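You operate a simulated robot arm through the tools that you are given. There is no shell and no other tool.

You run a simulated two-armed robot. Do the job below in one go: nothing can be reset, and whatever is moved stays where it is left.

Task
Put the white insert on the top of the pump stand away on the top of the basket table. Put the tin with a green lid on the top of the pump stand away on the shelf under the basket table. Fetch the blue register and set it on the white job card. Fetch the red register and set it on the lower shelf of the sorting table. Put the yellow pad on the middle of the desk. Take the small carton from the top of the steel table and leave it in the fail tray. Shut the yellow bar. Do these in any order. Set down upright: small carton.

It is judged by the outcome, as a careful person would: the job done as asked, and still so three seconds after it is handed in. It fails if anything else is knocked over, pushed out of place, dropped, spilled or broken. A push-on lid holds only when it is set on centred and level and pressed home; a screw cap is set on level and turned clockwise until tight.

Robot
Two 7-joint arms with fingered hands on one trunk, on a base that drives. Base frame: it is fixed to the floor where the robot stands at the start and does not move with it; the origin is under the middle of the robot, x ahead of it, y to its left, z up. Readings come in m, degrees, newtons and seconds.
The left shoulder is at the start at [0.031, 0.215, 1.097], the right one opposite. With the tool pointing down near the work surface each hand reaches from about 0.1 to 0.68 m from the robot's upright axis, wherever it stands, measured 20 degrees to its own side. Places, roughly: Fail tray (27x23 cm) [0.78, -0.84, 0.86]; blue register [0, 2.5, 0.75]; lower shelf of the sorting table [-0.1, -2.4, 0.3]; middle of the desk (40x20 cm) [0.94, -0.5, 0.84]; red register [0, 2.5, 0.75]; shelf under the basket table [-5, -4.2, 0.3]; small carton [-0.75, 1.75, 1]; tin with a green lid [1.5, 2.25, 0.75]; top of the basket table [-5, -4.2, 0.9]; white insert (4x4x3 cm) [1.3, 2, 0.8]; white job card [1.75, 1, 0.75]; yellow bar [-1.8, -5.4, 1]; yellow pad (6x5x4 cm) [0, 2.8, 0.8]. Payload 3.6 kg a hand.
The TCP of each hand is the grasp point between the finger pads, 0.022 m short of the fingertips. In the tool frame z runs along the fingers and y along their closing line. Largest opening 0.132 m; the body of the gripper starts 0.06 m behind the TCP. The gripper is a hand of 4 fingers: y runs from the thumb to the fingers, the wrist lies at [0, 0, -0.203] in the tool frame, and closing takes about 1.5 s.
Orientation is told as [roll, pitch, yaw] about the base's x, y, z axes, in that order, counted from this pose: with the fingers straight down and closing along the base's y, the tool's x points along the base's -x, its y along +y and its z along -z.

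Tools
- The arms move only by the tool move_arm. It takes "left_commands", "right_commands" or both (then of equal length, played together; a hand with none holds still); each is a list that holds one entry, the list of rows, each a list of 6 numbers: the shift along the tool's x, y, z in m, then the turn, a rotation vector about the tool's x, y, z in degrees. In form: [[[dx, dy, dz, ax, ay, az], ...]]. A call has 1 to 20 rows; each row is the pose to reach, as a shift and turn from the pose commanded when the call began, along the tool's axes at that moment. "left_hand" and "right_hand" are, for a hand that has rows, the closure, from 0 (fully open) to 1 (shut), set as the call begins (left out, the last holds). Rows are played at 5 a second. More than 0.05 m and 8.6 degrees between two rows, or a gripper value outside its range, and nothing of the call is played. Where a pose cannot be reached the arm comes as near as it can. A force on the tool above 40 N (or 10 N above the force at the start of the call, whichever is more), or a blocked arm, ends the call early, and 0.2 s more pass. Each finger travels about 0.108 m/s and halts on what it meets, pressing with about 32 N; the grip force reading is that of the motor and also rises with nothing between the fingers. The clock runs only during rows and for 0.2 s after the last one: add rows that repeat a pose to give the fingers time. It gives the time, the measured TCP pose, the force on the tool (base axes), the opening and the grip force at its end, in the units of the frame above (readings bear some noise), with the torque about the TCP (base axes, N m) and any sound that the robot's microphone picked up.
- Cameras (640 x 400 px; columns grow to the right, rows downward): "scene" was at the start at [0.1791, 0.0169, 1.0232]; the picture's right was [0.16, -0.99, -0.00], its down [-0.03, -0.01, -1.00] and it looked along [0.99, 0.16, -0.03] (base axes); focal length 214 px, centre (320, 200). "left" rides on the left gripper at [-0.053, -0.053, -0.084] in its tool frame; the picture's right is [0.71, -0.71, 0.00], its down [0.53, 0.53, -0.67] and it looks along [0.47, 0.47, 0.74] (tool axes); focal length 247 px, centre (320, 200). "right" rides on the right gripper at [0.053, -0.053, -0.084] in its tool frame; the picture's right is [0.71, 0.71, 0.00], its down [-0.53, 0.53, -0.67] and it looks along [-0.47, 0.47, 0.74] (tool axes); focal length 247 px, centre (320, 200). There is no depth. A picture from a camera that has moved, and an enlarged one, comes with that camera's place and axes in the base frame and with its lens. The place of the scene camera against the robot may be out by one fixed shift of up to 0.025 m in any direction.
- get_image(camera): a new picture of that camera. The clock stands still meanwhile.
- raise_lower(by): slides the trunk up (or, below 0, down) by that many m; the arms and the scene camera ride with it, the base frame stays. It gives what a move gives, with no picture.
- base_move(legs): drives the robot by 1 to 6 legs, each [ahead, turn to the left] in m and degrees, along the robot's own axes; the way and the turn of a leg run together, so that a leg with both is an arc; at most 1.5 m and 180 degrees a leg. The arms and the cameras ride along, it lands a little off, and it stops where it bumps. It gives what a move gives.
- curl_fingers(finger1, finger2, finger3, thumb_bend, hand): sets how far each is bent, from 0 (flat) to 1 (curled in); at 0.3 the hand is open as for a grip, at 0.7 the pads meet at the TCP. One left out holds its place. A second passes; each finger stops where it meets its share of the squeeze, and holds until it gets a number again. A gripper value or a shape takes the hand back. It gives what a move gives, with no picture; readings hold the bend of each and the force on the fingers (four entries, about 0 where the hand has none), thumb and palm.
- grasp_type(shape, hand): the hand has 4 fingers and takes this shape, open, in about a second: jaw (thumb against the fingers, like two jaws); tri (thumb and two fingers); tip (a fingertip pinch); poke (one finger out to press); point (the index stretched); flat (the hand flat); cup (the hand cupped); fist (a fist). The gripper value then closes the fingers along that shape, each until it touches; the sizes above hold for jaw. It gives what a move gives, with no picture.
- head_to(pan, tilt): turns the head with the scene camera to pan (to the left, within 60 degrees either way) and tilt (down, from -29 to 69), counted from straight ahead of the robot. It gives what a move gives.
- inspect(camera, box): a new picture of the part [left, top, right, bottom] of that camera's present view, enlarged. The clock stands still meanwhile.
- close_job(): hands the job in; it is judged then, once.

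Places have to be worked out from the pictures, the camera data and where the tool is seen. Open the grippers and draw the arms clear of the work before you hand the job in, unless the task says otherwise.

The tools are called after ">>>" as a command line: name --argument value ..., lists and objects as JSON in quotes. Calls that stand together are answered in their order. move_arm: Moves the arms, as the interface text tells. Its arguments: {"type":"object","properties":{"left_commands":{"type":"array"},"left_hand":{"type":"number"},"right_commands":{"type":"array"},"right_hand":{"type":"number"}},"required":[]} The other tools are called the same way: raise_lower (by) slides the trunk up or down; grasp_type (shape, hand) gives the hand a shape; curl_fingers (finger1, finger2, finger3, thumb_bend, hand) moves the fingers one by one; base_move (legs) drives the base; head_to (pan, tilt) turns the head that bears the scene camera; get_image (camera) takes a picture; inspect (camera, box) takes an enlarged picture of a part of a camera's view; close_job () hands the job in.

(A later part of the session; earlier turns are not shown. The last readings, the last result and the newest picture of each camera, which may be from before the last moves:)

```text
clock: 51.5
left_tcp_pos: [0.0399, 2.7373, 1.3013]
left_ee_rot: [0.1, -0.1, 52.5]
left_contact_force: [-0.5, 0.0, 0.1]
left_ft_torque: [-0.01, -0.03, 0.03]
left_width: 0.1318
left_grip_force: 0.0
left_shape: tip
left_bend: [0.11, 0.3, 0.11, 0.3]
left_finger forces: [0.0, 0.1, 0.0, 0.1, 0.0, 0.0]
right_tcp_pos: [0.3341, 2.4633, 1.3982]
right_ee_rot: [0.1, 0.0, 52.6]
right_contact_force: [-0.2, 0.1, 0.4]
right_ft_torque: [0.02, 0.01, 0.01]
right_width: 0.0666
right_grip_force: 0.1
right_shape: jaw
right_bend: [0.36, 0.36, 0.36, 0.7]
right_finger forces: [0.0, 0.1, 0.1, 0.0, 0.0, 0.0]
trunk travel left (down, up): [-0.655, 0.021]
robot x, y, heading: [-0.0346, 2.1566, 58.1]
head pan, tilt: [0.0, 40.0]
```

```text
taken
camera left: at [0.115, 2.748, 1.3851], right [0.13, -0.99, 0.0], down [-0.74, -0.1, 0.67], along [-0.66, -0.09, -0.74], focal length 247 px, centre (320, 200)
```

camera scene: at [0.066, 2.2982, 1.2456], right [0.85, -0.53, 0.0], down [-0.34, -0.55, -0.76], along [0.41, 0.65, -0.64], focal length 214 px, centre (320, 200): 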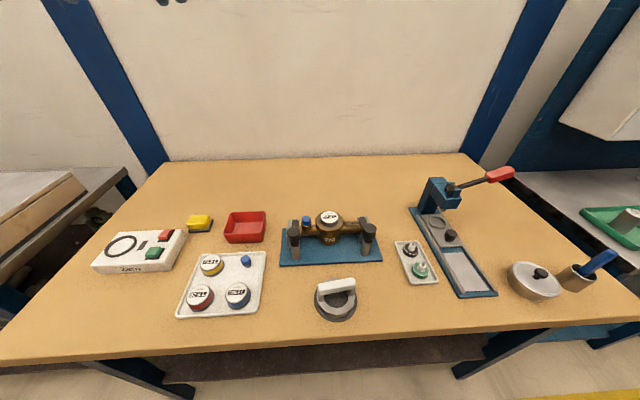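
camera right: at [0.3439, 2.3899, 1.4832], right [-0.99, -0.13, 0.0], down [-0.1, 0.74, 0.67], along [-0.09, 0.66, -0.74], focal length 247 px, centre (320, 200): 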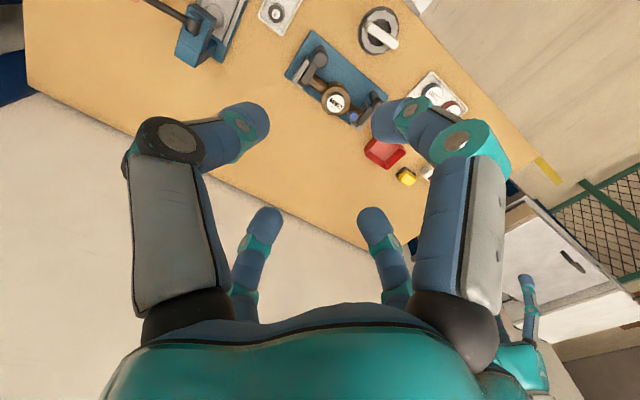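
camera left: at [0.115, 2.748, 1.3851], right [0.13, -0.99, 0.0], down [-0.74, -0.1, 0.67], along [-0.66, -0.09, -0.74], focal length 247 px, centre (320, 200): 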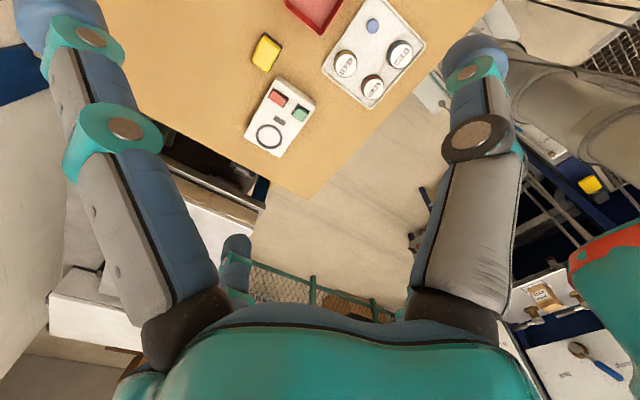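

In 'jaw' all four fingers close from a cross; 'tip' splays the side fingers and pinches with thumb and one finger. I'll turn left 20° so the tray and yellow pad are ahead, and lower the trunk to working height.

>>> base_move --legs '[[0, 20]]'

>>> raise_lower --by -0.2

>>> grasp_type --shape "jaw" --hand "left"

>>> get_image --camera "scene"

>>> get_image --camera "left"

>>> get_image --camera "right"

```text
clock: 53.0
left_tcp_pos: [-0.169, 2.7225, 1.3022]
left_ee_rot: [0.0, -0.1, 73.2]
left_contact_force: [-0.1, 1.0, 0.9]
left_ft_torque: [0.02, 0.0, 0.02]
left_width: 0.1321
left_grip_force: 0.0
left_shape: tip
left_bend: [0.11, 0.3, 0.11, 0.3]
left_finger forces: [0.0, 0.0, 0.0, 0.0, 0.0, 0.0]
right_tcp_pos: [0.2024, 2.5691, 1.3989]
right_ee_rot: [0.0, 0.1, 73.2]
right_contact_force: [0.2, 0.3, -0.4]
right_ft_torque: [0.01, -0.03, 0.01]
right_width: 0.0664
right_grip_force: 0.1
right_shape: jaw
right_bend: [0.36, 0.36, 0.36, 0.7]
right_finger forces: [0.1, 0.0, 0.0, 0.0, 0.0, 0.1]
trunk travel left (down, up): [-0.655, 0.021]
robot x, y, heading: [-0.0167, 2.1532, 78.5]
head pan, tilt: [0.0, 40.0]
```

```text
clock: 55.2
left_tcp_pos: [-0.1695, 2.722, 1.1024]
left_ee_rot: [0.0, -0.1, 73.2]
left_contact_force: [-1.3, -0.5, 0.0]
left_ft_torque: [-0.04, -0.02, -0.01]
left_width: 0.1318
left_grip_force: 0.0
left_shape: tip
left_bend: [0.11, 0.3, 0.11, 0.3]
left_finger forces: [0.1, 0.0, 0.0, 0.0, 0.0, 0.0]
right_tcp_pos: [0.2028, 2.5678, 1.2005]
right_ee_rot: [0.0, 0.0, 73.3]
right_contact_force: [0.2, 0.7, 0.8]
right_ft_torque: [0.03, 0.02, 0.0]
right_width: 0.0662
right_grip_force: 0.2
right_shape: jaw
right_bend: [0.36, 0.36, 0.36, 0.7]
right_finger forces: [0.0, 0.1, 0.0, 0.0, 0.0, 0.0]
trunk travel left (down, up): [-0.455, 0.221]
robot x, y, heading: [-0.017, 2.1491, 78.4]
head pan, tilt: [0.0, 40.0]
```

```text
clock: 56.1
left_tcp_pos: [-0.1692, 2.7218, 1.1018]
left_ee_rot: [0.0, 0.0, 73.2]
left_contact_force: [-0.8, -0.4, 0.4]
left_ft_torque: [-0.01, 0.01, 0.01]
left_width: 0.1319
left_grip_force: 0.1
left_shape: jaw
left_bend: [0.3, 0.3, 0.3, 0.3]
left_finger forces: [0.1, 0.1, 0.0, 0.1, 0.1, 0.0]
right_tcp_pos: [0.2015, 2.5686, 1.1984]
right_ee_rot: [0.1, -0.1, 73.4]
right_contact_force: [0.5, 0.7, 0.1]
right_ft_torque: [0.03, -0.04, -0.02]
right_width: 0.0664
right_grip_force: 0.1
right_shape: jaw
right_bend: [0.36, 0.36, 0.36, 0.7]
right_finger forces: [0.0, 0.1, 0.1, 0.0, 0.1, 0.0]
trunk travel left (down, up): [-0.455, 0.221]
robot x, y, heading: [-0.0134, 2.1497, 78.6]
head pan, tilt: [0.0, 40.0]
```

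```text
taken
camera scene: at [0.0284, 2.3112, 1.0444], right [0.98, -0.2, 0.0], down [-0.13, -0.63, -0.77], along [0.15, 0.75, -0.64], focal length 214 px, centre (320, 200)
```

scene: 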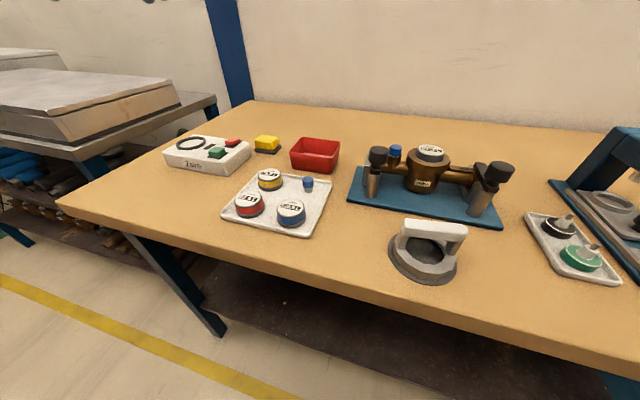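

```text
taken
camera left: at [-0.1028, 2.7579, 1.1857], right [0.47, -0.88, 0.0], down [-0.66, -0.35, 0.67], along [-0.59, -0.32, -0.74], focal length 247 px, centre (320, 200)
```

left: 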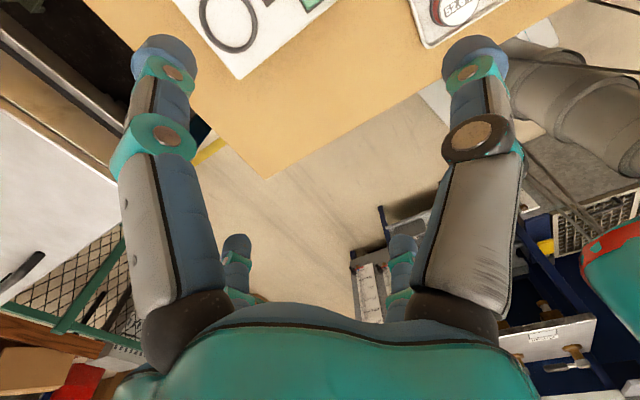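

```text
taken
camera right: at [0.2386, 2.5032, 1.2836], right [-0.88, -0.47, 0.0], down [-0.35, 0.65, 0.67], along [-0.32, 0.59, -0.74], focal length 247 px, centre (320, 200)
```

right: 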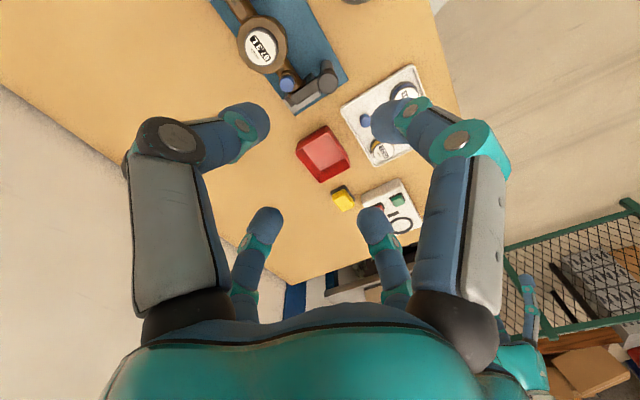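

The pad top triangulates to about (-0.007, 2.838, 0.82), so the bench top is near z 0.78; blue register about (0.027, 2.573), red (-0.038, 2.613). I'll zoom in on the pad's surroundings to judge finger clearance.

>>> inspect --camera "right" --box '[280, 110, 440, 210]'

>>> inspect --camera "scene" --box '[160, 120, 352, 240]'

```text
4.00 times, centred on (360, 160) of right
camera zoom: at [0.2386, 2.5032, 1.2836], right [-0.88, -0.47, 0.0], down [-0.35, 0.65, 0.67], along [-0.32, 0.59, -0.74], focal length 988 px, centre (160, 360)
```

zoom: 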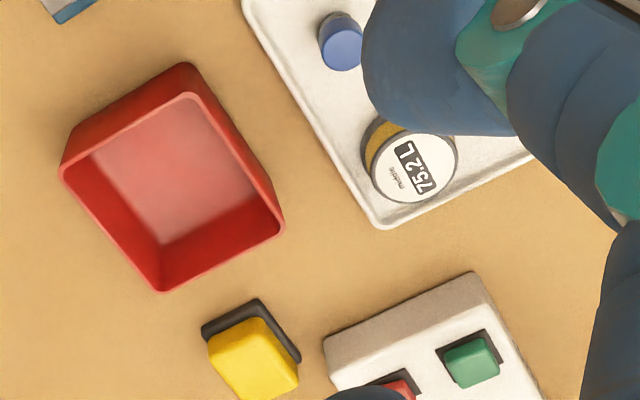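

```text
3.33 times, centred on (256, 180) of scene
camera zoom: at [0.0284, 2.3112, 1.0444], right [0.98, -0.2, 0.0], down [-0.13, -0.63, -0.77], along [0.15, 0.75, -0.64], focal length 715 px, centre (533, 267)
```

zoom: 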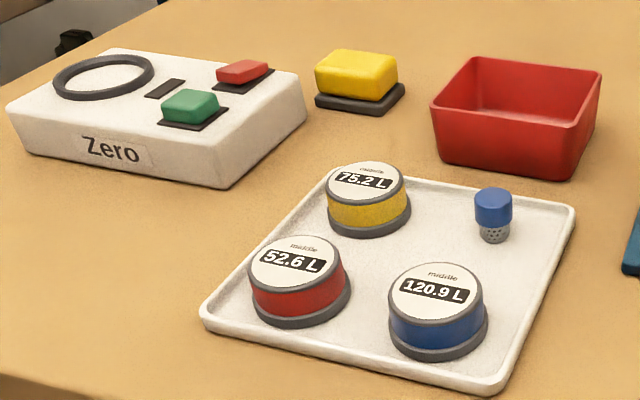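

The pad has about 2 cm clearance to the "Zero" device corner and 5 cm to the red box, so I'll pre-curl the fingers. Turning right 20° brings the left shoulder closer to the pad.

>>> base_move --legs '[[0, -20]]'

>>> curl_fingers --hand "left" --finger1 0.42 --finger2 0.42 --finger3 0.42 --thumb_bend 0.42

>>> get_image --camera "left"

```text
clock: 57.6
left_tcp_pos: [0.034, 2.7403, 1.1024]
left_ee_rot: [0.1, -0.2, 53.3]
left_contact_force: [0.7, -1.0, -0.2]
left_ft_torque: [0.0, -0.03, 0.02]
left_width: 0.132
left_grip_force: 0.0
left_shape: jaw
left_bend: [0.3, 0.3, 0.3, 0.3]
left_finger forces: [0.0, 0.0, 0.0, 0.1, 0.0, 0.1]
right_tcp_pos: [0.3311, 2.4687, 1.1986]
right_ee_rot: [0.1, 0.0, 53.5]
right_contact_force: [0.5, -0.2, 0.1]
right_ft_torque: [-0.04, 0.0, 0.01]
right_width: 0.0663
right_grip_force: 0.1
right_shape: jaw
right_bend: [0.36, 0.36, 0.36, 0.7]
right_finger forces: [0.0, 0.0, 0.1, 0.0, 0.0, 0.0]
trunk travel left (down, up): [-0.455, 0.221]
robot x, y, heading: [-0.0316, 2.163, 58.8]
head pan, tilt: [0.0, 40.0]
```

```text
clock: 58.6
left_tcp_pos: [0.0329, 2.7391, 1.1026]
left_ee_rot: [0.0, -0.1, 53.4]
left_contact_force: [-0.7, -0.3, 0.4]
left_ft_torque: [-0.01, 0.02, 0.01]
left_width: 0.0603
left_grip_force: 0.1
left_shape: fingers
left_bend: [0.42, 0.42, 0.42, 0.42]
left_finger forces: [0.0, 0.1, 0.0, 0.1, 0.1, 0.0]
right_tcp_pos: [0.3306, 2.4708, 1.2]
right_ee_rot: [0.1, 0.0, 53.5]
right_contact_force: [-0.2, -0.2, 0.0]
right_ft_torque: [0.0, -0.02, -0.02]
right_width: 0.0661
right_grip_force: 0.1
right_shape: jaw
right_bend: [0.36, 0.36, 0.36, 0.7]
right_finger forces: [0.0, 0.1, 0.0, 0.0, 0.0, 0.0]
trunk travel left (down, up): [-0.455, 0.221]
robot x, y, heading: [-0.0295, 2.1571, 58.7]
head pan, tilt: [0.0, 40.0]
```

```text
taken
camera left: at [0.1083, 2.7508, 1.1861], right [0.15, -0.99, 0.0], down [-0.74, -0.11, 0.67], along [-0.66, -0.1, -0.74], focal length 247 px, centre (320, 200)
```

left: 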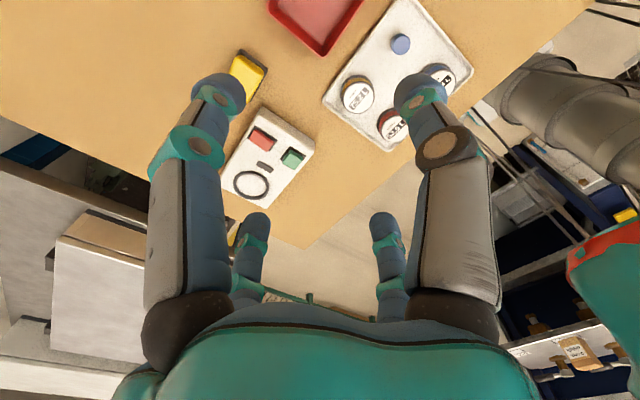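

All fingers at 0.42 give about 3 cm radius. I'll open to 0.375 (≈4.3 cm radius), line up the left hand over the yellow pad at z 0.93 with yaw 61°, and check with its camera.

>>> curl_fingers --hand "left" --finger1 0.375 --finger2 0.375 --finger3 0.375 --thumb_bend 0.375

>>> move_arm --left_commands '[[[-0.01, 0.015, 0.029, 0, 0, -1.3], [-0.02, 0.0305, 0.0575, 0, 0, -2.5], [-0.03, 0.046, 0.086, 0, 0, -3.8], [-0.04, 0.061, 0.115, 0, 0, -5.1], [-0.05, 0.0763, 0.144, 0, 0, -6.3], [-0.0597, 0.0916, 0.1725, 0, 0, -7.6], [-0.0597, 0.0916, 0.1725, 0, 0, -7.6]]]'

>>> get_image --camera "left"

>>> get_image --camera "scene"

```text
clock: 59.6
left_tcp_pos: [0.034, 2.7396, 1.1022]
left_ee_rot: [0.0, -0.1, 53.4]
left_contact_force: [0.7, 1.0, -0.3]
left_ft_torque: [-0.01, 0.04, 0.0]
left_width: 0.0713
left_grip_force: 0.1
left_shape: fingers
left_bend: [0.37, 0.37, 0.37, 0.37]
left_finger forces: [0.1, 0.1, 0.0, 0.1, 0.1, 0.0]
right_tcp_pos: [0.3307, 2.4692, 1.1995]
right_ee_rot: [0.1, 0.0, 53.5]
right_contact_force: [-1.2, 0.6, -0.1]
right_ft_torque: [-0.04, 0.0, 0.01]
right_width: 0.0659
right_grip_force: 0.1
right_shape: jaw
right_bend: [0.36, 0.36, 0.36, 0.7]
right_finger forces: [0.0, 0.0, 0.0, 0.0, 0.0, 0.0]
trunk travel left (down, up): [-0.455, 0.221]
robot x, y, heading: [-0.032, 2.1611, 58.6]
head pan, tilt: [0.0, 40.0]
```

```text
clock: 61.2
left_tcp_pos: [-0.0059, 2.8411, 0.9289]
left_ee_rot: [-0.1, -0.1, 61.1]
left_contact_force: [0.1, -0.3, -0.1]
left_ft_torque: [-0.01, 0.02, 0.02]
left_width: 0.0712
left_grip_force: 0.1
left_shape: fingers
left_bend: [0.37, 0.37, 0.37, 0.37]
left_finger forces: [0.1, 0.1, 0.0, 0.0, 0.1, 0.0]
right_tcp_pos: [0.3305, 2.4692, 1.1999]
right_ee_rot: [0.1, 0.1, 53.5]
right_contact_force: [0.1, 0.5, 0.1]
right_ft_torque: [0.01, 0.01, 0.02]
right_width: 0.066
right_grip_force: 0.0
right_shape: jaw
right_bend: [0.36, 0.36, 0.36, 0.7]
right_finger forces: [0.1, 0.0, 0.1, 0.1, 0.0, 0.0]
trunk travel left (down, up): [-0.455, 0.221]
robot x, y, heading: [-0.0289, 2.1588, 58.8]
head pan, tilt: [0.0, 40.0]
```

```text
taken
camera left: at [0.0668, 2.862, 1.0126], right [0.28, -0.96, 0.0], down [-0.72, -0.21, 0.67], along [-0.64, -0.18, -0.74], focal length 247 px, centre (320, 200)
```

left: 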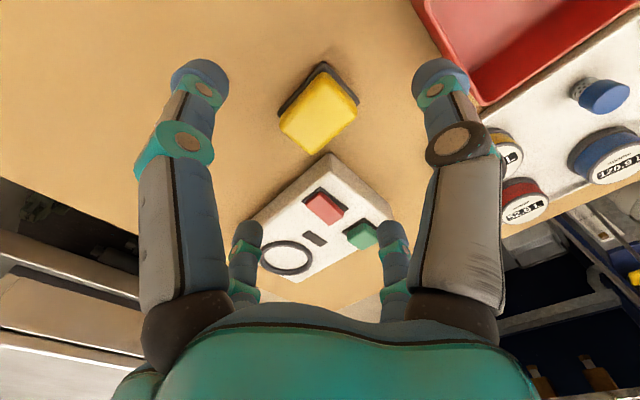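

```text
taken
camera scene: at [0.0646, 2.2996, 1.0445], right [0.85, -0.52, 0.0], down [-0.33, -0.55, -0.77], along [0.4, 0.65, -0.64], focal length 214 px, centre (320, 200)
```

scene: 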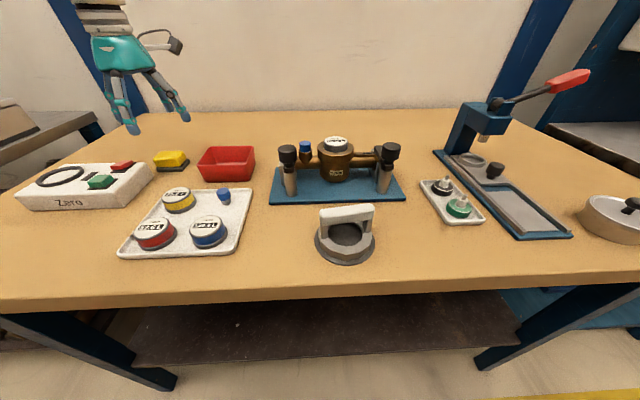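

The pad sits right under the TCP (about 5 mm off as intended), with the Zero device's corner diagonal between two fingers. I'll widen the fingers slightly and descend to z≈0.807 in careful steps.

>>> curl_fingers --hand "left" --finger1 0.355 --finger2 0.34 --finger3 0.355 --thumb_bend 0.34

>>> move_arm --left_commands '[[[0.003, 0, 0.025, 0, 0, 0], [0.003, 0, 0.05, 0, 0, 0], [0.003, 0, 0.075, 0, 0, 0], [0.003, 0, 0.09, 0, 0, 0], [0.003, 0, 0.1, 0, 0, 0], [0.003, 0, 0.11, 0, 0, 0], [0.003, 0, 0.117, 0, 0, 0], [0.003, 0, 0.122, 0, 0, 0]]]'

>>> get_image --camera "left"

```text
clock: 62.2
left_tcp_pos: [-0.0043, 2.8421, 0.929]
left_ee_rot: [0.0, -0.1, 61.0]
left_contact_force: [-0.4, 0.2, 0.3]
left_ft_torque: [0.0, -0.02, -0.02]
left_width: 0.0775
left_grip_force: 0.1
left_shape: fingers
left_bend: [0.35, 0.34, 0.35, 0.34]
left_finger forces: [0.0, 0.0, 0.1, 0.0, 0.0, 0.1]
right_tcp_pos: [0.3309, 2.4699, 1.199]
right_ee_rot: [0.1, -0.1, 53.5]
right_contact_force: [0.3, -0.4, 0.9]
right_ft_torque: [-0.02, -0.04, 0.01]
right_width: 0.0662
right_grip_force: 0.1
right_shape: jaw
right_bend: [0.36, 0.36, 0.36, 0.7]
right_finger forces: [0.0, 0.1, 0.1, 0.0, 0.0, 0.0]
trunk travel left (down, up): [-0.455, 0.221]
robot x, y, heading: [-0.0313, 2.1619, 58.8]
head pan, tilt: [0.0, 40.0]
```

```text
clock: 63.9
left_tcp_pos: [-0.0032, 2.845, 0.8217]
left_ee_rot: [-0.2, -0.9, 61.3]
left_contact_force: [-0.7, -3.1, 12.3]
left_ft_torque: [-0.03, 0.09, -0.04]
left_width: 0.0771
left_grip_force: 6.0
left_shape: fingers
left_bend: [0.36, 0.34, 0.32, 0.34]
left_finger forces: [4.2, 2.5, 4.0, 0.1, 1.3, 0.1]
right_tcp_pos: [0.3303, 2.4681, 1.1991]
right_ee_rot: [0.0, -0.1, 53.6]
right_contact_force: [0.0, 0.6, -0.6]
right_ft_torque: [0.0, -0.01, -0.03]
right_width: 0.0661
right_grip_force: 0.0
right_shape: jaw
right_bend: [0.36, 0.36, 0.36, 0.7]
right_finger forces: [0.0, 0.0, 0.0, 0.0, 0.0, 0.0]
trunk travel left (down, up): [-0.455, 0.221]
robot x, y, heading: [-0.0323, 2.1592, 58.8]
head pan, tilt: [0.0, 40.0]
stopped in row 8 (left hand): the force on the tool passed its limit at 47 N (the readings are from after the stop); the commanded pose is now the measured one
```

```text
taken
camera left: at [0.0685, 2.8645, 0.9074], right [0.28, -0.96, -0.01], down [-0.72, -0.22, 0.66], along [-0.63, -0.18, -0.75], focal length 247 px, centre (320, 200)
```

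left: 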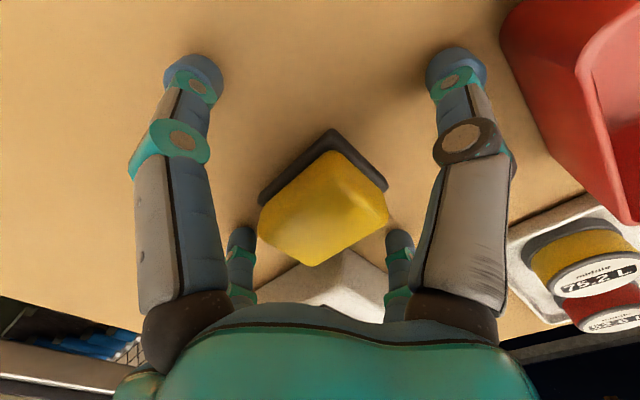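

The fingertips touched the bench (they reach ~3.5 cm below the TCP when open), so the bench top is near z 0.785. I'll lift 5 mm and close all fingers on the pad.

>>> move_arm --left_commands '[[[0.001, 0, -0.005, 0, 0.5, 0], [0.001, 0, -0.005, 0, 0.9, 0]]]'

>>> curl_fingers --hand "left" --finger1 0.7 --finger2 0.7 --finger3 0.7 --thumb_bend 0.7

>>> get_image --camera "left"

```text
clock: 64.5
left_tcp_pos: [-0.0051, 2.8439, 0.8259]
left_ee_rot: [-0.1, 0.2, 61.1]
left_contact_force: [0.5, 0.4, -0.6]
left_ft_torque: [0.0, -0.01, 0.01]
left_width: 0.0779
left_grip_force: 0.0
left_shape: fingers
left_bend: [0.35, 0.34, 0.35, 0.34]
left_finger forces: [0.0, 0.0, 0.0, 0.0, 0.0, 0.0]
right_tcp_pos: [0.331, 2.4692, 1.2004]
right_ee_rot: [0.1, 0.1, 53.6]
right_contact_force: [-0.1, 0.1, -0.6]
right_ft_torque: [-0.02, 0.02, 0.0]
right_width: 0.066
right_grip_force: 0.1
right_shape: jaw
right_bend: [0.36, 0.36, 0.36, 0.7]
right_finger forces: [0.0, 0.0, 0.1, 0.0, 0.1, 0.1]
trunk travel left (down, up): [-0.455, 0.221]
robot x, y, heading: [-0.0287, 2.1602, 58.5]
head pan, tilt: [0.0, 40.0]
```

```text
clock: 65.5
left_tcp_pos: [-0.0043, 2.8439, 0.8286]
left_ee_rot: [0.0, -0.2, 61.2]
left_contact_force: [-1.7, 3.2, 25.1]
left_ft_torque: [-0.18, 0.57, -0.3]
left_width: 0.0207
left_grip_force: 32.2
left_shape: fingers
left_bend: [0.62, 0.52, 0.54, 0.58]
left_finger forces: [6.2, 21.2, 21.5, 0.0, 14.8, 0.0]
right_tcp_pos: [0.3295, 2.4667, 1.2026]
right_ee_rot: [0.1, -0.1, 53.5]
right_contact_force: [0.3, -0.1, 0.0]
right_ft_torque: [0.0, 0.01, 0.0]
right_width: 0.066
right_grip_force: 0.1
right_shape: jaw
right_bend: [0.36, 0.36, 0.36, 0.7]
right_finger forces: [0.0, 0.0, 0.1, 0.1, 0.0, 0.0]
trunk travel left (down, up): [-0.455, 0.221]
robot x, y, heading: [-0.0319, 2.1602, 58.4]
head pan, tilt: [0.0, 40.0]
```

```text
taken
camera left: at [0.0676, 2.8641, 0.9129], right [0.28, -0.96, 0.0], down [-0.72, -0.21, 0.67], along [-0.64, -0.18, -0.75], focal length 247 px, centre (320, 200)
```

left: 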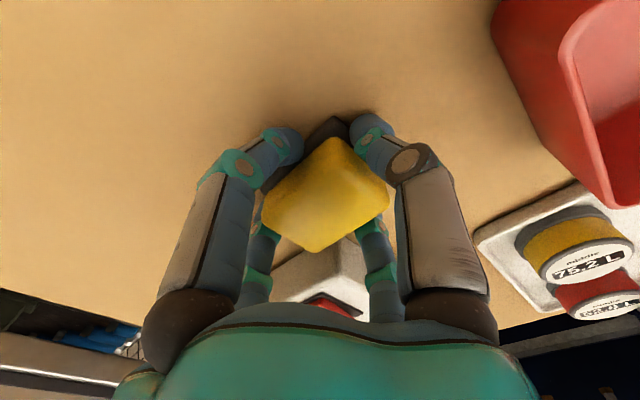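

The fingers hold the pad on all sides (some pushing down). I'll lift it by 10 cm and check.

>>> move_arm --left_commands '[[[0, 0, -0.01, 0, 0, 0], [0, 0, -0.02, 0, 0, 0], [0, 0, -0.04, 0, 0, 0], [0, 0, -0.06, 0, 0, 0], [0, 0, -0.08, 0, 0, 0], [0, 0, -0.1, 0, 0, 0], [0, 0, -0.12, 0, 0, 0]]]'

>>> get_image --camera "left"

>>> get_image --camera "scene"

```text
clock: 67.0
left_tcp_pos: [-0.0024, 2.8447, 0.9451]
left_ee_rot: [-0.1, 0.1, 61.2]
left_contact_force: [-0.6, -0.3, -1.3]
left_ft_torque: [0.0, 0.05, 0.03]
left_width: 0.0205
left_grip_force: 19.9
left_shape: fingers
left_bend: [0.62, 0.51, 0.54, 0.58]
left_finger forces: [6.3, 9.9, 8.6, 0.0, 14.4, 0.1]
right_tcp_pos: [0.3311, 2.4683, 1.2013]
right_ee_rot: [0.2, 0.1, 53.6]
right_contact_force: [-0.6, -0.2, -0.1]
right_ft_torque: [0.0, 0.03, 0.0]
right_width: 0.0664
right_grip_force: 0.1
right_shape: jaw
right_bend: [0.36, 0.36, 0.36, 0.7]
right_finger forces: [0.0, 0.0, 0.1, 0.1, 0.0, 0.0]
trunk travel left (down, up): [-0.455, 0.221]
robot x, y, heading: [-0.0282, 2.16, 58.6]
head pan, tilt: [0.0, 40.0]
```

```text
taken
camera left: at [0.0688, 2.8651, 1.0287], right [0.28, -0.96, 0.0], down [-0.71, -0.21, 0.67], along [-0.64, -0.19, -0.74], focal length 247 px, centre (320, 200)
```

left: 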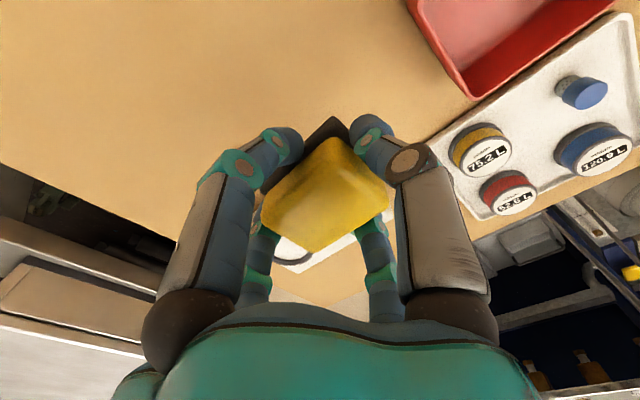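

```text
taken
camera scene: at [0.0647, 2.2997, 1.0444], right [0.85, -0.52, 0.0], down [-0.33, -0.55, -0.77], along [0.4, 0.65, -0.64], focal length 214 px, centre (320, 200)
```

scene: 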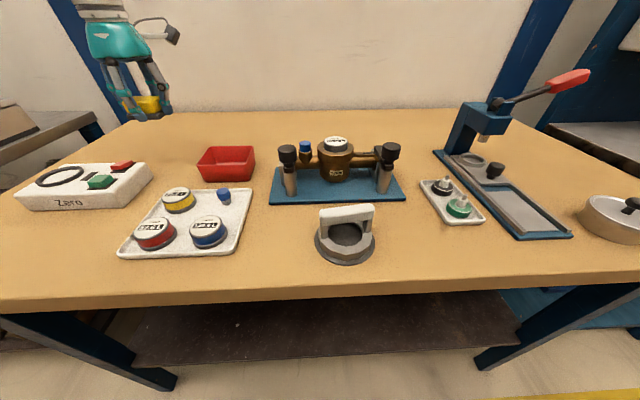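

The pad is secured and lifted; the bench is undisturbed. I'll swing the left hand to the left and up, and bring the right hand above the blue register with fingers rotated 45° to the tray grid.

>>> curl_fingers --hand "right" --finger1 0.46 --finger2 0.46 --finger3 0.46 --thumb_bend 0.46

>>> move_arm --left_commands '[[[0.03, 0.012, -0.025, 0, 0, 0], [0.06, 0.025, -0.05, 0, 0, 0], [0.09, 0.038, -0.075, 0, 0, 0], [0.125, 0.05, -0.1, 0, 0, 0], [0.16, 0.064, -0.128, 0, 0, 0], [0.196, 0.077, -0.155, 0, 0, 0], [0.196, 0.077, -0.155, 0, 0, 0], [0.196, 0.077, -0.155, 0, 0, 0], [0.196, 0.077, -0.155, 0, 0, 0], [0.196, 0.077, -0.155, 0, 0, 0], [0.196, 0.077, -0.155, 0, 0, 0]]]' --right_commands '[[[0.01, 0.031, 0.026, 0, 0, -5.2], [0.02, 0.061, 0.052, 0, 0, -10.4], [0.03, 0.092, 0.078, 0, 0, -15.6], [0.04, 0.122, 0.104, 0, 0, -20.8], [0.05, 0.153, 0.13, 0, 0, -26], [0.06, 0.184, 0.156, 0, 0, -31.2], [0.07, 0.214, 0.182, 0, 0, -36.4], [0.08, 0.245, 0.208, 0, 0, -41.6], [0.09, 0.276, 0.234, 0, 0, -46.8], [0.0989, 0.306, 0.26, 0, 0, -52], [0.0989, 0.306, 0.26, 0, 0, -52]]]'

>>> get_image --camera "right"

>>> get_image --camera "scene"

```text
clock: 68.0
left_tcp_pos: [-0.0033, 2.8445, 0.944]
left_ee_rot: [-0.1, 0.1, 61.2]
left_contact_force: [0.0, 0.5, -1.0]
left_ft_torque: [0.01, -0.01, -0.01]
left_width: 0.0202
left_grip_force: 19.6
left_shape: fingers
left_bend: [0.62, 0.51, 0.54, 0.58]
left_finger forces: [6.2, 10.1, 8.5, 0.0, 14.4, 0.1]
right_tcp_pos: [0.3306, 2.4681, 1.1999]
right_ee_rot: [0.1, 0.0, 53.4]
right_contact_force: [0.2, 0.1, 0.2]
right_ft_torque: [0.0, 0.0, 0.0]
right_width: 0.0501
right_grip_force: 0.1
right_shape: fingers
right_bend: [0.46, 0.46, 0.46, 0.46]
right_finger forces: [0.0, 0.0, 0.1, 0.1, 0.0, 0.0]
trunk travel left (down, up): [-0.455, 0.221]
robot x, y, heading: [-0.0325, 2.1601, 59.0]
head pan, tilt: [0.0, 40.0]
```

```text
clock: 70.7
left_tcp_pos: [-0.1649, 2.7091, 1.1005]
left_ee_rot: [0.0, 0.1, 61.1]
left_contact_force: [-1.1, -0.6, -0.4]
left_ft_torque: [-0.03, 0.03, -0.01]
left_width: 0.0204
left_grip_force: 19.3
left_shape: fingers
left_bend: [0.62, 0.51, 0.54, 0.58]
left_finger forces: [6.2, 10.1, 8.2, 0.1, 14.3, 0.0]
right_tcp_pos: [0.0716, 2.5896, 0.9452]
right_ee_rot: [-1.2, -0.6, 101.0]
right_contact_force: [-0.3, 0.5, 0.6]
right_ft_torque: [-0.03, 0.0, -0.01]
right_width: 0.0501
right_grip_force: 0.1
right_shape: fingers
right_bend: [0.46, 0.46, 0.46, 0.46]
right_finger forces: [0.0, 0.0, 0.0, 0.1, 0.0, 0.0]
trunk travel left (down, up): [-0.455, 0.221]
robot x, y, heading: [-0.0261, 2.162, 58.7]
head pan, tilt: [0.0, 40.0]
stopped in row 11 (right hand): the arm was blocked; the commanded pose is now the measured one
```

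```text
taken
camera right: at [0.1334, 2.547, 1.0302], right [-0.56, -0.83, -0.02], down [-0.63, 0.41, 0.66], along [-0.54, 0.38, -0.75], focal length 247 px, centre (320, 200)
```

right: 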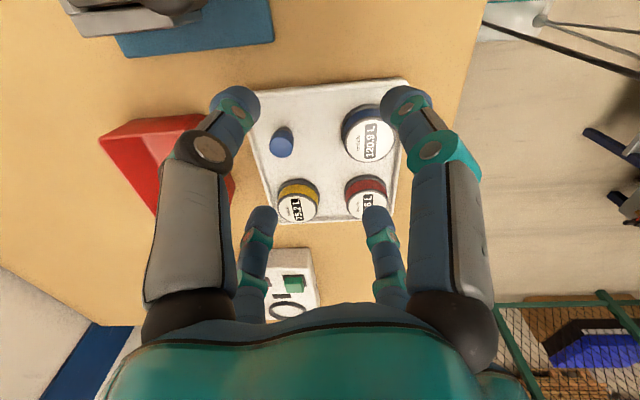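

```text
taken
camera scene: at [0.0652, 2.2998, 1.0444], right [0.85, -0.52, 0.0], down [-0.34, -0.55, -0.77], along [0.4, 0.65, -0.64], focal length 214 px, centre (320, 200)
```

scene: 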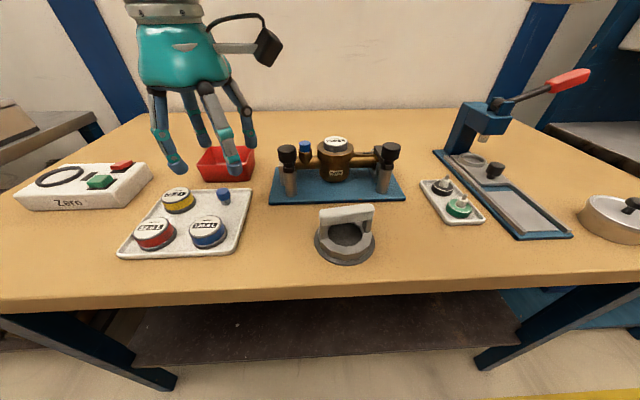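

The right arm was blocked short, probably by crowding the left arm. I'll raise the right hand slightly and turn the base left 20° so the tray is straight ahead.

>>> move_arm --right_commands '[[[0, 0, -0.03, 0, 0, 0], [0, 0, -0.06, 0, 0, 0]]]'

>>> base_move --legs '[[0, 24]]'

>>> get_image --camera "scene"

```text
clock: 71.2
left_tcp_pos: [-0.1671, 2.7082, 1.0995]
left_ee_rot: [-0.2, 0.2, 61.2]
left_contact_force: [0.2, -0.4, -0.6]
left_ft_torque: [0.0, -0.02, -0.03]
left_width: 0.0201
left_grip_force: 19.5
left_shape: fingers
left_bend: [0.62, 0.51, 0.54, 0.58]
left_finger forces: [6.2, 10.2, 8.2, 0.0, 14.3, 0.0]
right_tcp_pos: [0.0753, 2.5884, 1.0023]
right_ee_rot: [-1.2, -0.2, 100.5]
right_contact_force: [0.1, 0.1, 0.4]
right_ft_torque: [0.02, 0.01, 0.05]
right_width: 0.0502
right_grip_force: 0.0
right_shape: fingers
right_bend: [0.46, 0.46, 0.46, 0.46]
right_finger forces: [0.1, 0.1, 0.1, 0.1, 0.0, 0.0]
trunk travel left (down, up): [-0.455, 0.221]
robot x, y, heading: [-0.0326, 2.1586, 58.6]
head pan, tilt: [0.0, 40.0]
```

```text
clock: 73.2
left_tcp_pos: [-0.3807, 2.6039, 1.1013]
left_ee_rot: [-0.1, 0.1, 85.3]
left_contact_force: [-0.4, 0.7, -0.3]
left_ft_torque: [0.01, 0.02, 0.0]
left_width: 0.0203
left_grip_force: 19.2
left_shape: fingers
left_bend: [0.62, 0.51, 0.55, 0.58]
left_finger forces: [6.3, 10.1, 8.2, 0.1, 14.5, 0.1]
right_tcp_pos: [-0.0695, 2.6201, 0.9958]
right_ee_rot: [-1.0, 0.6, 119.8]
right_contact_force: [-1.3, 0.1, 0.3]
right_ft_torque: [0.02, 0.01, -0.01]
right_width: 0.0506
right_grip_force: 0.1
right_shape: fingers
right_bend: [0.46, 0.46, 0.46, 0.46]
right_finger forces: [0.0, 0.0, 0.0, 0.0, 0.0, 0.0]
trunk travel left (down, up): [-0.455, 0.221]
robot x, y, heading: [-0.015, 2.1526, 82.7]
head pan, tilt: [0.0, 40.0]
stopped in leg 1: the robot was blocked; the commanded pose is now the measured one
```

```text
taken
camera scene: at [0.0197, 2.3163, 1.0444], right [0.99, -0.13, 0.0], down [-0.08, -0.64, -0.77], along [0.1, 0.76, -0.64], focal length 214 px, centre (320, 200)
```

scene: 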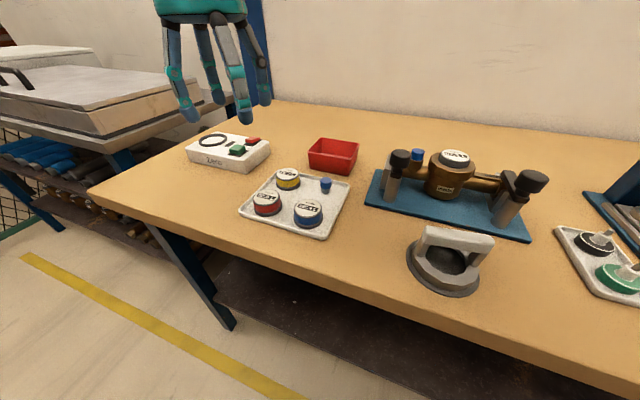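

The right wrist was at its turn limit; now the tray is straight ahead and there's room. I'll move the right hand over the blue register (0.022, 2.572) with yaw 106° and level it.

>>> move_arm --right_commands '[[[0.022, -0.014, 0.016, -0.25, -0.15, 3.4], [0.044, -0.028, 0.033, -0.5, -0.3, 6.9], [0.066, -0.042, 0.05, -0.75, -0.45, 10.3], [0.0872, -0.0555, 0.066, -1.0, -0.6, 13.8], [0.0872, -0.0555, 0.066, -1.0, -0.6, 13.8]]]'

>>> get_image --camera "right"

```text
clock: 74.4
left_tcp_pos: [-0.381, 2.603, 1.1015]
left_ee_rot: [-0.2, 0.2, 85.4]
left_contact_force: [0.4, -0.2, -0.8]
left_ft_torque: [-0.03, 0.0, 0.02]
left_width: 0.0201
left_grip_force: 19.4
left_shape: fingers
left_bend: [0.62, 0.51, 0.55, 0.58]
left_finger forces: [6.3, 10.0, 8.3, 0.0, 14.5, 0.1]
right_tcp_pos: [0.0224, 2.5684, 0.9308]
right_ee_rot: [0.0, -0.2, 106.1]
right_contact_force: [1.5, -0.7, 0.8]
right_ft_torque: [0.0, 0.01, 0.0]
right_width: 0.0504
right_grip_force: 0.0
right_shape: fingers
right_bend: [0.46, 0.46, 0.46, 0.46]
right_finger forces: [0.1, 0.0, 0.0, 0.0, 0.0, 0.0]
trunk travel left (down, up): [-0.455, 0.221]
robot x, y, heading: [-0.0131, 2.1535, 82.3]
head pan, tilt: [0.0, 40.0]
```

```text
taken
camera right: at [0.089, 2.5344, 1.0159], right [-0.48, -0.88, 0.0], down [-0.65, 0.36, 0.67], along [-0.58, 0.33, -0.74], focal length 247 px, centre (320, 200)
```

right: 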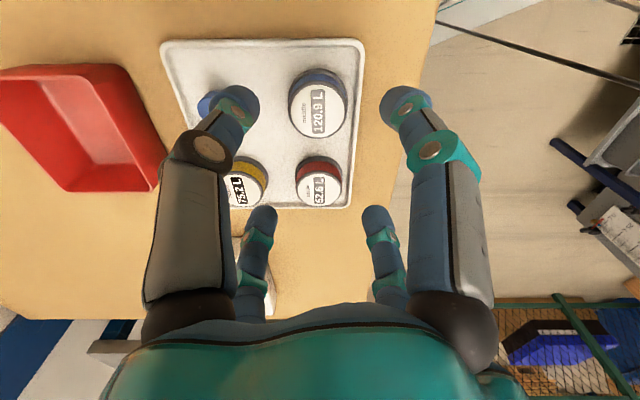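

The blue register is centred under the right hand. I'll descend to z≈0.834 (fingertips just above the tray rim), and close all fingers.

>>> move_arm --right_commands '[[[0, 0, 0.025, 0, 0, 0], [0, 0, 0.05, 0, 0, 0], [0, 0, 0.07, 0, 0, 0], [0, 0, 0.082, 0, 0, 0], [0, 0, 0.09, 0, 0, 0], [0, 0, 0.096, 0, 0, 0], [0, 0, 0.096, 0, 0, 0]]]'

>>> get_image --camera "right"

```text
clock: 76.0
left_tcp_pos: [-0.3799, 2.6044, 1.1013]
left_ee_rot: [-0.1, 0.1, 85.3]
left_contact_force: [0.9, 0.2, -0.4]
left_ft_torque: [-0.03, -0.02, -0.02]
left_width: 0.0201
left_grip_force: 19.7
left_shape: fingers
left_bend: [0.62, 0.51, 0.55, 0.58]
left_finger forces: [6.3, 10.1, 8.2, 0.0, 14.6, 0.0]
right_tcp_pos: [0.0206, 2.5738, 0.8416]
right_ee_rot: [-0.1, -0.6, 106.2]
right_contact_force: [1.4, -0.4, 11.7]
right_ft_torque: [-0.56, -0.12, 0.12]
right_width: 0.0526
right_grip_force: 5.5
right_shape: fingers
right_bend: [0.44, 0.46, 0.46, 0.46]
right_finger forces: [9.9, 2.2, 0.0, 0.1, 0.0, 0.1]
trunk travel left (down, up): [-0.455, 0.221]
robot x, y, heading: [-0.0134, 2.156, 82.3]
head pan, tilt: [0.0, 40.0]
stopped in row 7 (right hand): the force on the tool passed its limit at 43 N (the readings are from after the stop); the commanded pose is now the measured one
```

```text
taken
camera right: at [0.0883, 2.5373, 0.9242], right [-0.48, -0.88, -0.01], down [-0.65, 0.35, 0.67], along [-0.59, 0.33, -0.74], focal length 247 px, centre (320, 200)
```

right: 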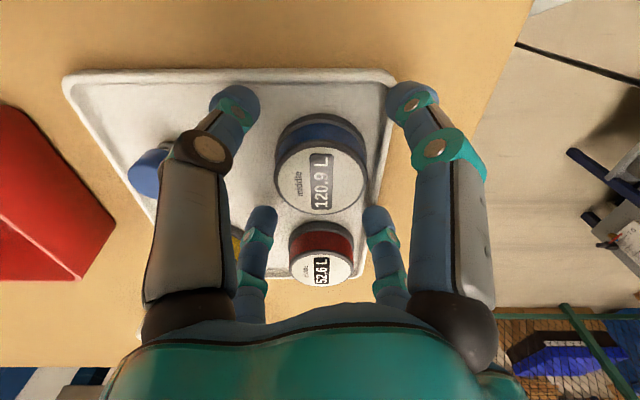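

Fingers f1/f2 landed on the tray's front rim (rim top ≈0.806). I'll lift 6 mm, close partway so the fingers are inside the rim, and look.

>>> move_arm --right_commands '[[[0, 0, -0.004, 0, 0.3, 0], [0, 0, -0.007, 0, 0.6, 0], [0, 0, -0.007, 0, 0.6, 0]]]'

>>> curl_fingers --hand "right" --finger1 0.54 --finger2 0.54 --finger3 0.54 --thumb_bend 0.54

>>> get_image --camera "right"

```text
clock: 76.8
left_tcp_pos: [-0.3806, 2.6039, 1.1021]
left_ee_rot: [-0.2, 0.1, 85.3]
left_contact_force: [-0.7, 0.7, -0.5]
left_ft_torque: [-0.01, -0.01, 0.0]
left_width: 0.0204
left_grip_force: 20.2
left_shape: fingers
left_bend: [0.62, 0.51, 0.55, 0.58]
left_finger forces: [6.3, 10.1, 8.1, 0.0, 14.6, 0.0]
right_tcp_pos: [0.0215, 2.5728, 0.8449]
right_ee_rot: [0.0, 0.1, 106.2]
right_contact_force: [-0.8, 0.2, -0.4]
right_ft_torque: [-0.01, -0.04, -0.02]
right_width: 0.0506
right_grip_force: 0.2
right_shape: fingers
right_bend: [0.46, 0.46, 0.46, 0.46]
right_finger forces: [0.0, 0.0, 0.0, 0.1, 0.1, 0.0]
trunk travel left (down, up): [-0.455, 0.221]
robot x, y, heading: [-0.0159, 2.1556, 82.8]
head pan, tilt: [0.0, 40.0]
```

```text
clock: 77.8
left_tcp_pos: [-0.3798, 2.6025, 1.1029]
left_ee_rot: [-0.1, 0.1, 85.2]
left_contact_force: [0.8, 0.2, -0.7]
left_ft_torque: [-0.01, 0.02, 0.0]
left_width: 0.0202
left_grip_force: 20.1
left_shape: fingers
left_bend: [0.62, 0.51, 0.55, 0.58]
left_finger forces: [6.3, 10.1, 8.2, 0.1, 14.5, 0.1]
right_tcp_pos: [0.0217, 2.5728, 0.8453]
right_ee_rot: [0.0, 0.1, 106.3]
right_contact_force: [0.0, -0.6, 0.2]
right_ft_torque: [-0.01, -0.01, -0.02]
right_width: 0.0314
right_grip_force: 0.1
right_shape: fingers
right_bend: [0.54, 0.54, 0.54, 0.54]
right_finger forces: [0.0, 0.0, 0.1, 0.0, 0.0, 0.0]
trunk travel left (down, up): [-0.455, 0.221]
robot x, y, heading: [-0.0115, 2.1524, 82.7]
head pan, tilt: [0.0, 40.0]
```

```text
taken
camera right: at [0.0883, 2.5376, 0.9308], right [-0.48, -0.88, 0.0], down [-0.65, 0.36, 0.67], along [-0.59, 0.32, -0.74], focal length 247 px, centre (320, 200)
```

right: 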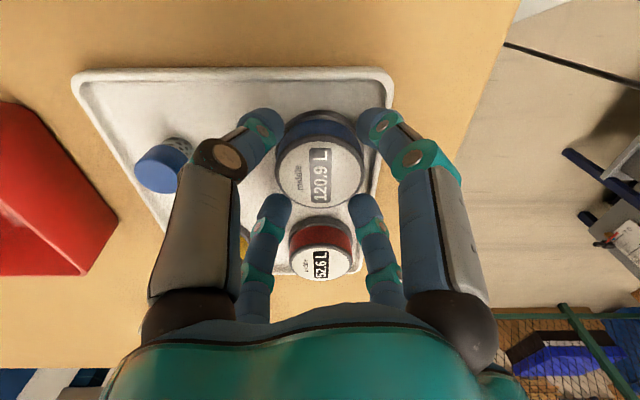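

The fingers now surround the blue register without touching. I'll descend 9 mm and close fully.

>>> move_arm --right_commands '[[[0, 0, 0.003, 0, 0, 0], [0, 0, 0.006, 0, 0, 0], [0, 0, 0.009, 0, 0, 0]]]'

>>> curl_fingers --hand "right" --finger1 0.72 --finger2 0.72 --finger3 0.72 --thumb_bend 0.72

>>> get_image --camera "right"

```text
clock: 78.6
left_tcp_pos: [-0.3793, 2.6029, 1.1011]
left_ee_rot: [-0.1, 0.1, 85.3]
left_contact_force: [1.0, 0.4, -0.5]
left_ft_torque: [-0.01, -0.01, -0.01]
left_width: 0.0203
left_grip_force: 19.6
left_shape: fingers
left_bend: [0.62, 0.51, 0.55, 0.58]
left_finger forces: [6.3, 10.2, 8.2, 0.0, 14.5, 0.0]
right_tcp_pos: [0.0222, 2.5718, 0.8374]
right_ee_rot: [0.0, 0.1, 106.2]
right_contact_force: [-0.7, 0.0, 0.1]
right_ft_torque: [0.0, -0.03, 0.0]
right_width: 0.0315
right_grip_force: 0.0
right_shape: fingers
right_bend: [0.54, 0.54, 0.54, 0.54]
right_finger forces: [0.0, 0.0, 0.1, 0.0, 0.1, 0.0]
trunk travel left (down, up): [-0.455, 0.221]
robot x, y, heading: [-0.0123, 2.153, 82.7]
head pan, tilt: [0.0, 40.0]
```

```text
clock: 79.6
left_tcp_pos: [-0.3804, 2.6019, 1.1017]
left_ee_rot: [0.0, 0.0, 85.4]
left_contact_force: [0.4, 0.4, 1.0]
left_ft_torque: [0.02, 0.0, -0.01]
left_width: 0.02
left_grip_force: 19.4
left_shape: fingers
left_bend: [0.62, 0.51, 0.55, 0.58]
left_finger forces: [6.3, 10.2, 8.2, 0.0, 14.5, 0.1]
right_tcp_pos: [0.023, 2.5726, 0.8367]
right_ee_rot: [0.0, 0.1, 106.3]
right_contact_force: [1.4, 1.5, 5.0]
right_ft_torque: [0.03, -0.02, 0.04]
right_width: 0.0226
right_grip_force: 20.4
right_shape: fingers
right_bend: [0.58, 0.57, 0.58, 0.6]
right_finger forces: [8.2, 9.3, 8.3, 0.0, 14.5, 0.0]
trunk travel left (down, up): [-0.455, 0.221]
robot x, y, heading: [-0.0138, 2.1554, 82.6]
head pan, tilt: [0.0, 40.0]
```

```text
taken
camera right: at [0.0884, 2.5372, 0.9213], right [-0.48, -0.88, 0.0], down [-0.65, 0.36, 0.67], along [-0.59, 0.32, -0.74], focal length 247 px, centre (320, 200)
```

right: 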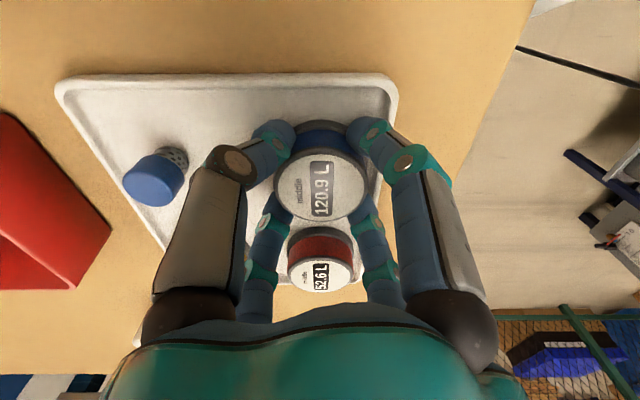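

All four fingers hold the blue register. I'll lift it straight up, then move it to a carrying position at the right front.

>>> move_arm --right_commands '[[[0, 0, -0.02, 0, 0, 0], [0, 0, -0.05, 0, 0, 0], [0, 0, -0.09, 0, 0, 0], [0, 0, -0.13, 0, 0, 0], [0, 0, -0.16, 0, 0, 0], [0.0146, -0.033, -0.175, 0, 0, 4], [0.029, -0.0665, -0.19, 0, 0, 8], [0.044, -0.1, -0.205, 0, 0, 12], [0.0583, -0.133, -0.22, 0, 0, 16], [0.073, -0.166, -0.235, 0, 0, 20], [0.0875, -0.1994, -0.25, 0, 0, 24], [0.0875, -0.1994, -0.25, 0, 0, 24]]]'

>>> raise_lower --by 0.2

>>> get_image --camera "right"

>>> get_image --camera "scene"

```text
clock: 82.2
left_tcp_pos: [-0.3801, 2.603, 1.1029]
left_ee_rot: [-0.1, 0.1, 85.3]
left_contact_force: [-0.2, 0.3, -1.0]
left_ft_torque: [0.01, -0.02, 0.0]
left_width: 0.0203
left_grip_force: 19.4
left_shape: fingers
left_bend: [0.62, 0.51, 0.55, 0.58]
left_finger forces: [6.3, 10.2, 8.1, 0.1, 14.5, 0.0]
right_tcp_pos: [0.2355, 2.5462, 1.0866]
right_ee_rot: [0.0, 0.1, 82.1]
right_contact_force: [0.2, -0.6, -0.3]
right_ft_torque: [0.02, -0.02, -0.02]
right_width: 0.0212
right_grip_force: 19.9
right_shape: fingers
right_bend: [0.58, 0.57, 0.58, 0.6]
right_finger forces: [7.9, 10.0, 8.4, 0.1, 13.2, 0.1]
trunk travel left (down, up): [-0.455, 0.221]
robot x, y, heading: [-0.0157, 2.1516, 82.8]
head pan, tilt: [0.0, 40.0]
```

```text
clock: 84.4
left_tcp_pos: [-0.3798, 2.6034, 1.3021]
left_ee_rot: [-0.1, 0.0, 85.3]
left_contact_force: [-0.7, -0.2, -0.7]
left_ft_torque: [-0.03, -0.02, 0.0]
left_width: 0.0204
left_grip_force: 19.4
left_shape: fingers
left_bend: [0.62, 0.51, 0.55, 0.58]
left_finger forces: [6.3, 10.1, 8.1, 0.0, 14.3, 0.1]
right_tcp_pos: [0.2363, 2.5439, 1.2872]
right_ee_rot: [0.1, 0.1, 82.3]
right_contact_force: [-0.1, -1.1, -0.6]
right_ft_torque: [0.01, 0.01, -0.04]
right_width: 0.0213
right_grip_force: 20.1
right_shape: fingers
right_bend: [0.58, 0.57, 0.58, 0.6]
right_finger forces: [8.2, 10.0, 8.6, 0.0, 13.4, 0.0]
trunk travel left (down, up): [-0.655, 0.021]
robot x, y, heading: [-0.0139, 2.1531, 82.6]
head pan, tilt: [0.0, 40.0]
```

```text
taken
camera right: at [0.2838, 2.4858, 1.3714], right [-0.8, -0.6, 0.0], down [-0.45, 0.59, 0.67], along [-0.4, 0.53, -0.74], focal length 247 px, centre (320, 200)
```

right: 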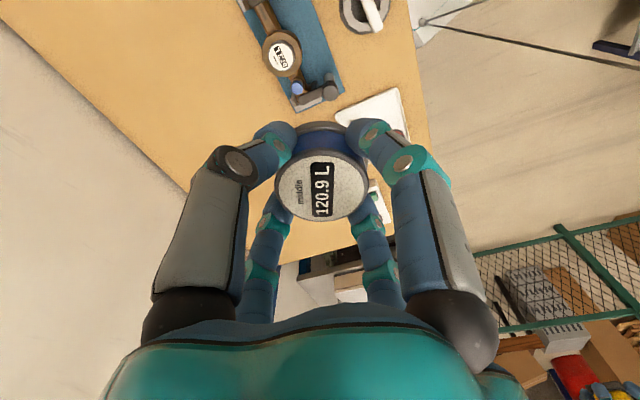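

```text
taken
camera scene: at [0.0199, 2.3159, 1.2457], right [0.99, -0.13, 0.0], down [-0.08, -0.64, -0.77], along [0.1, 0.76, -0.64], focal length 214 px, centre (320, 200)
```

scene: 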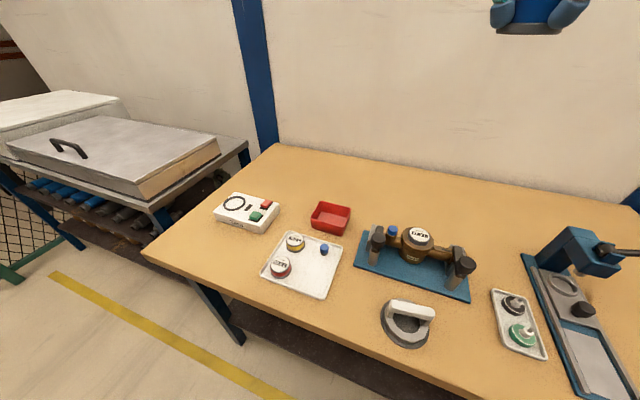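

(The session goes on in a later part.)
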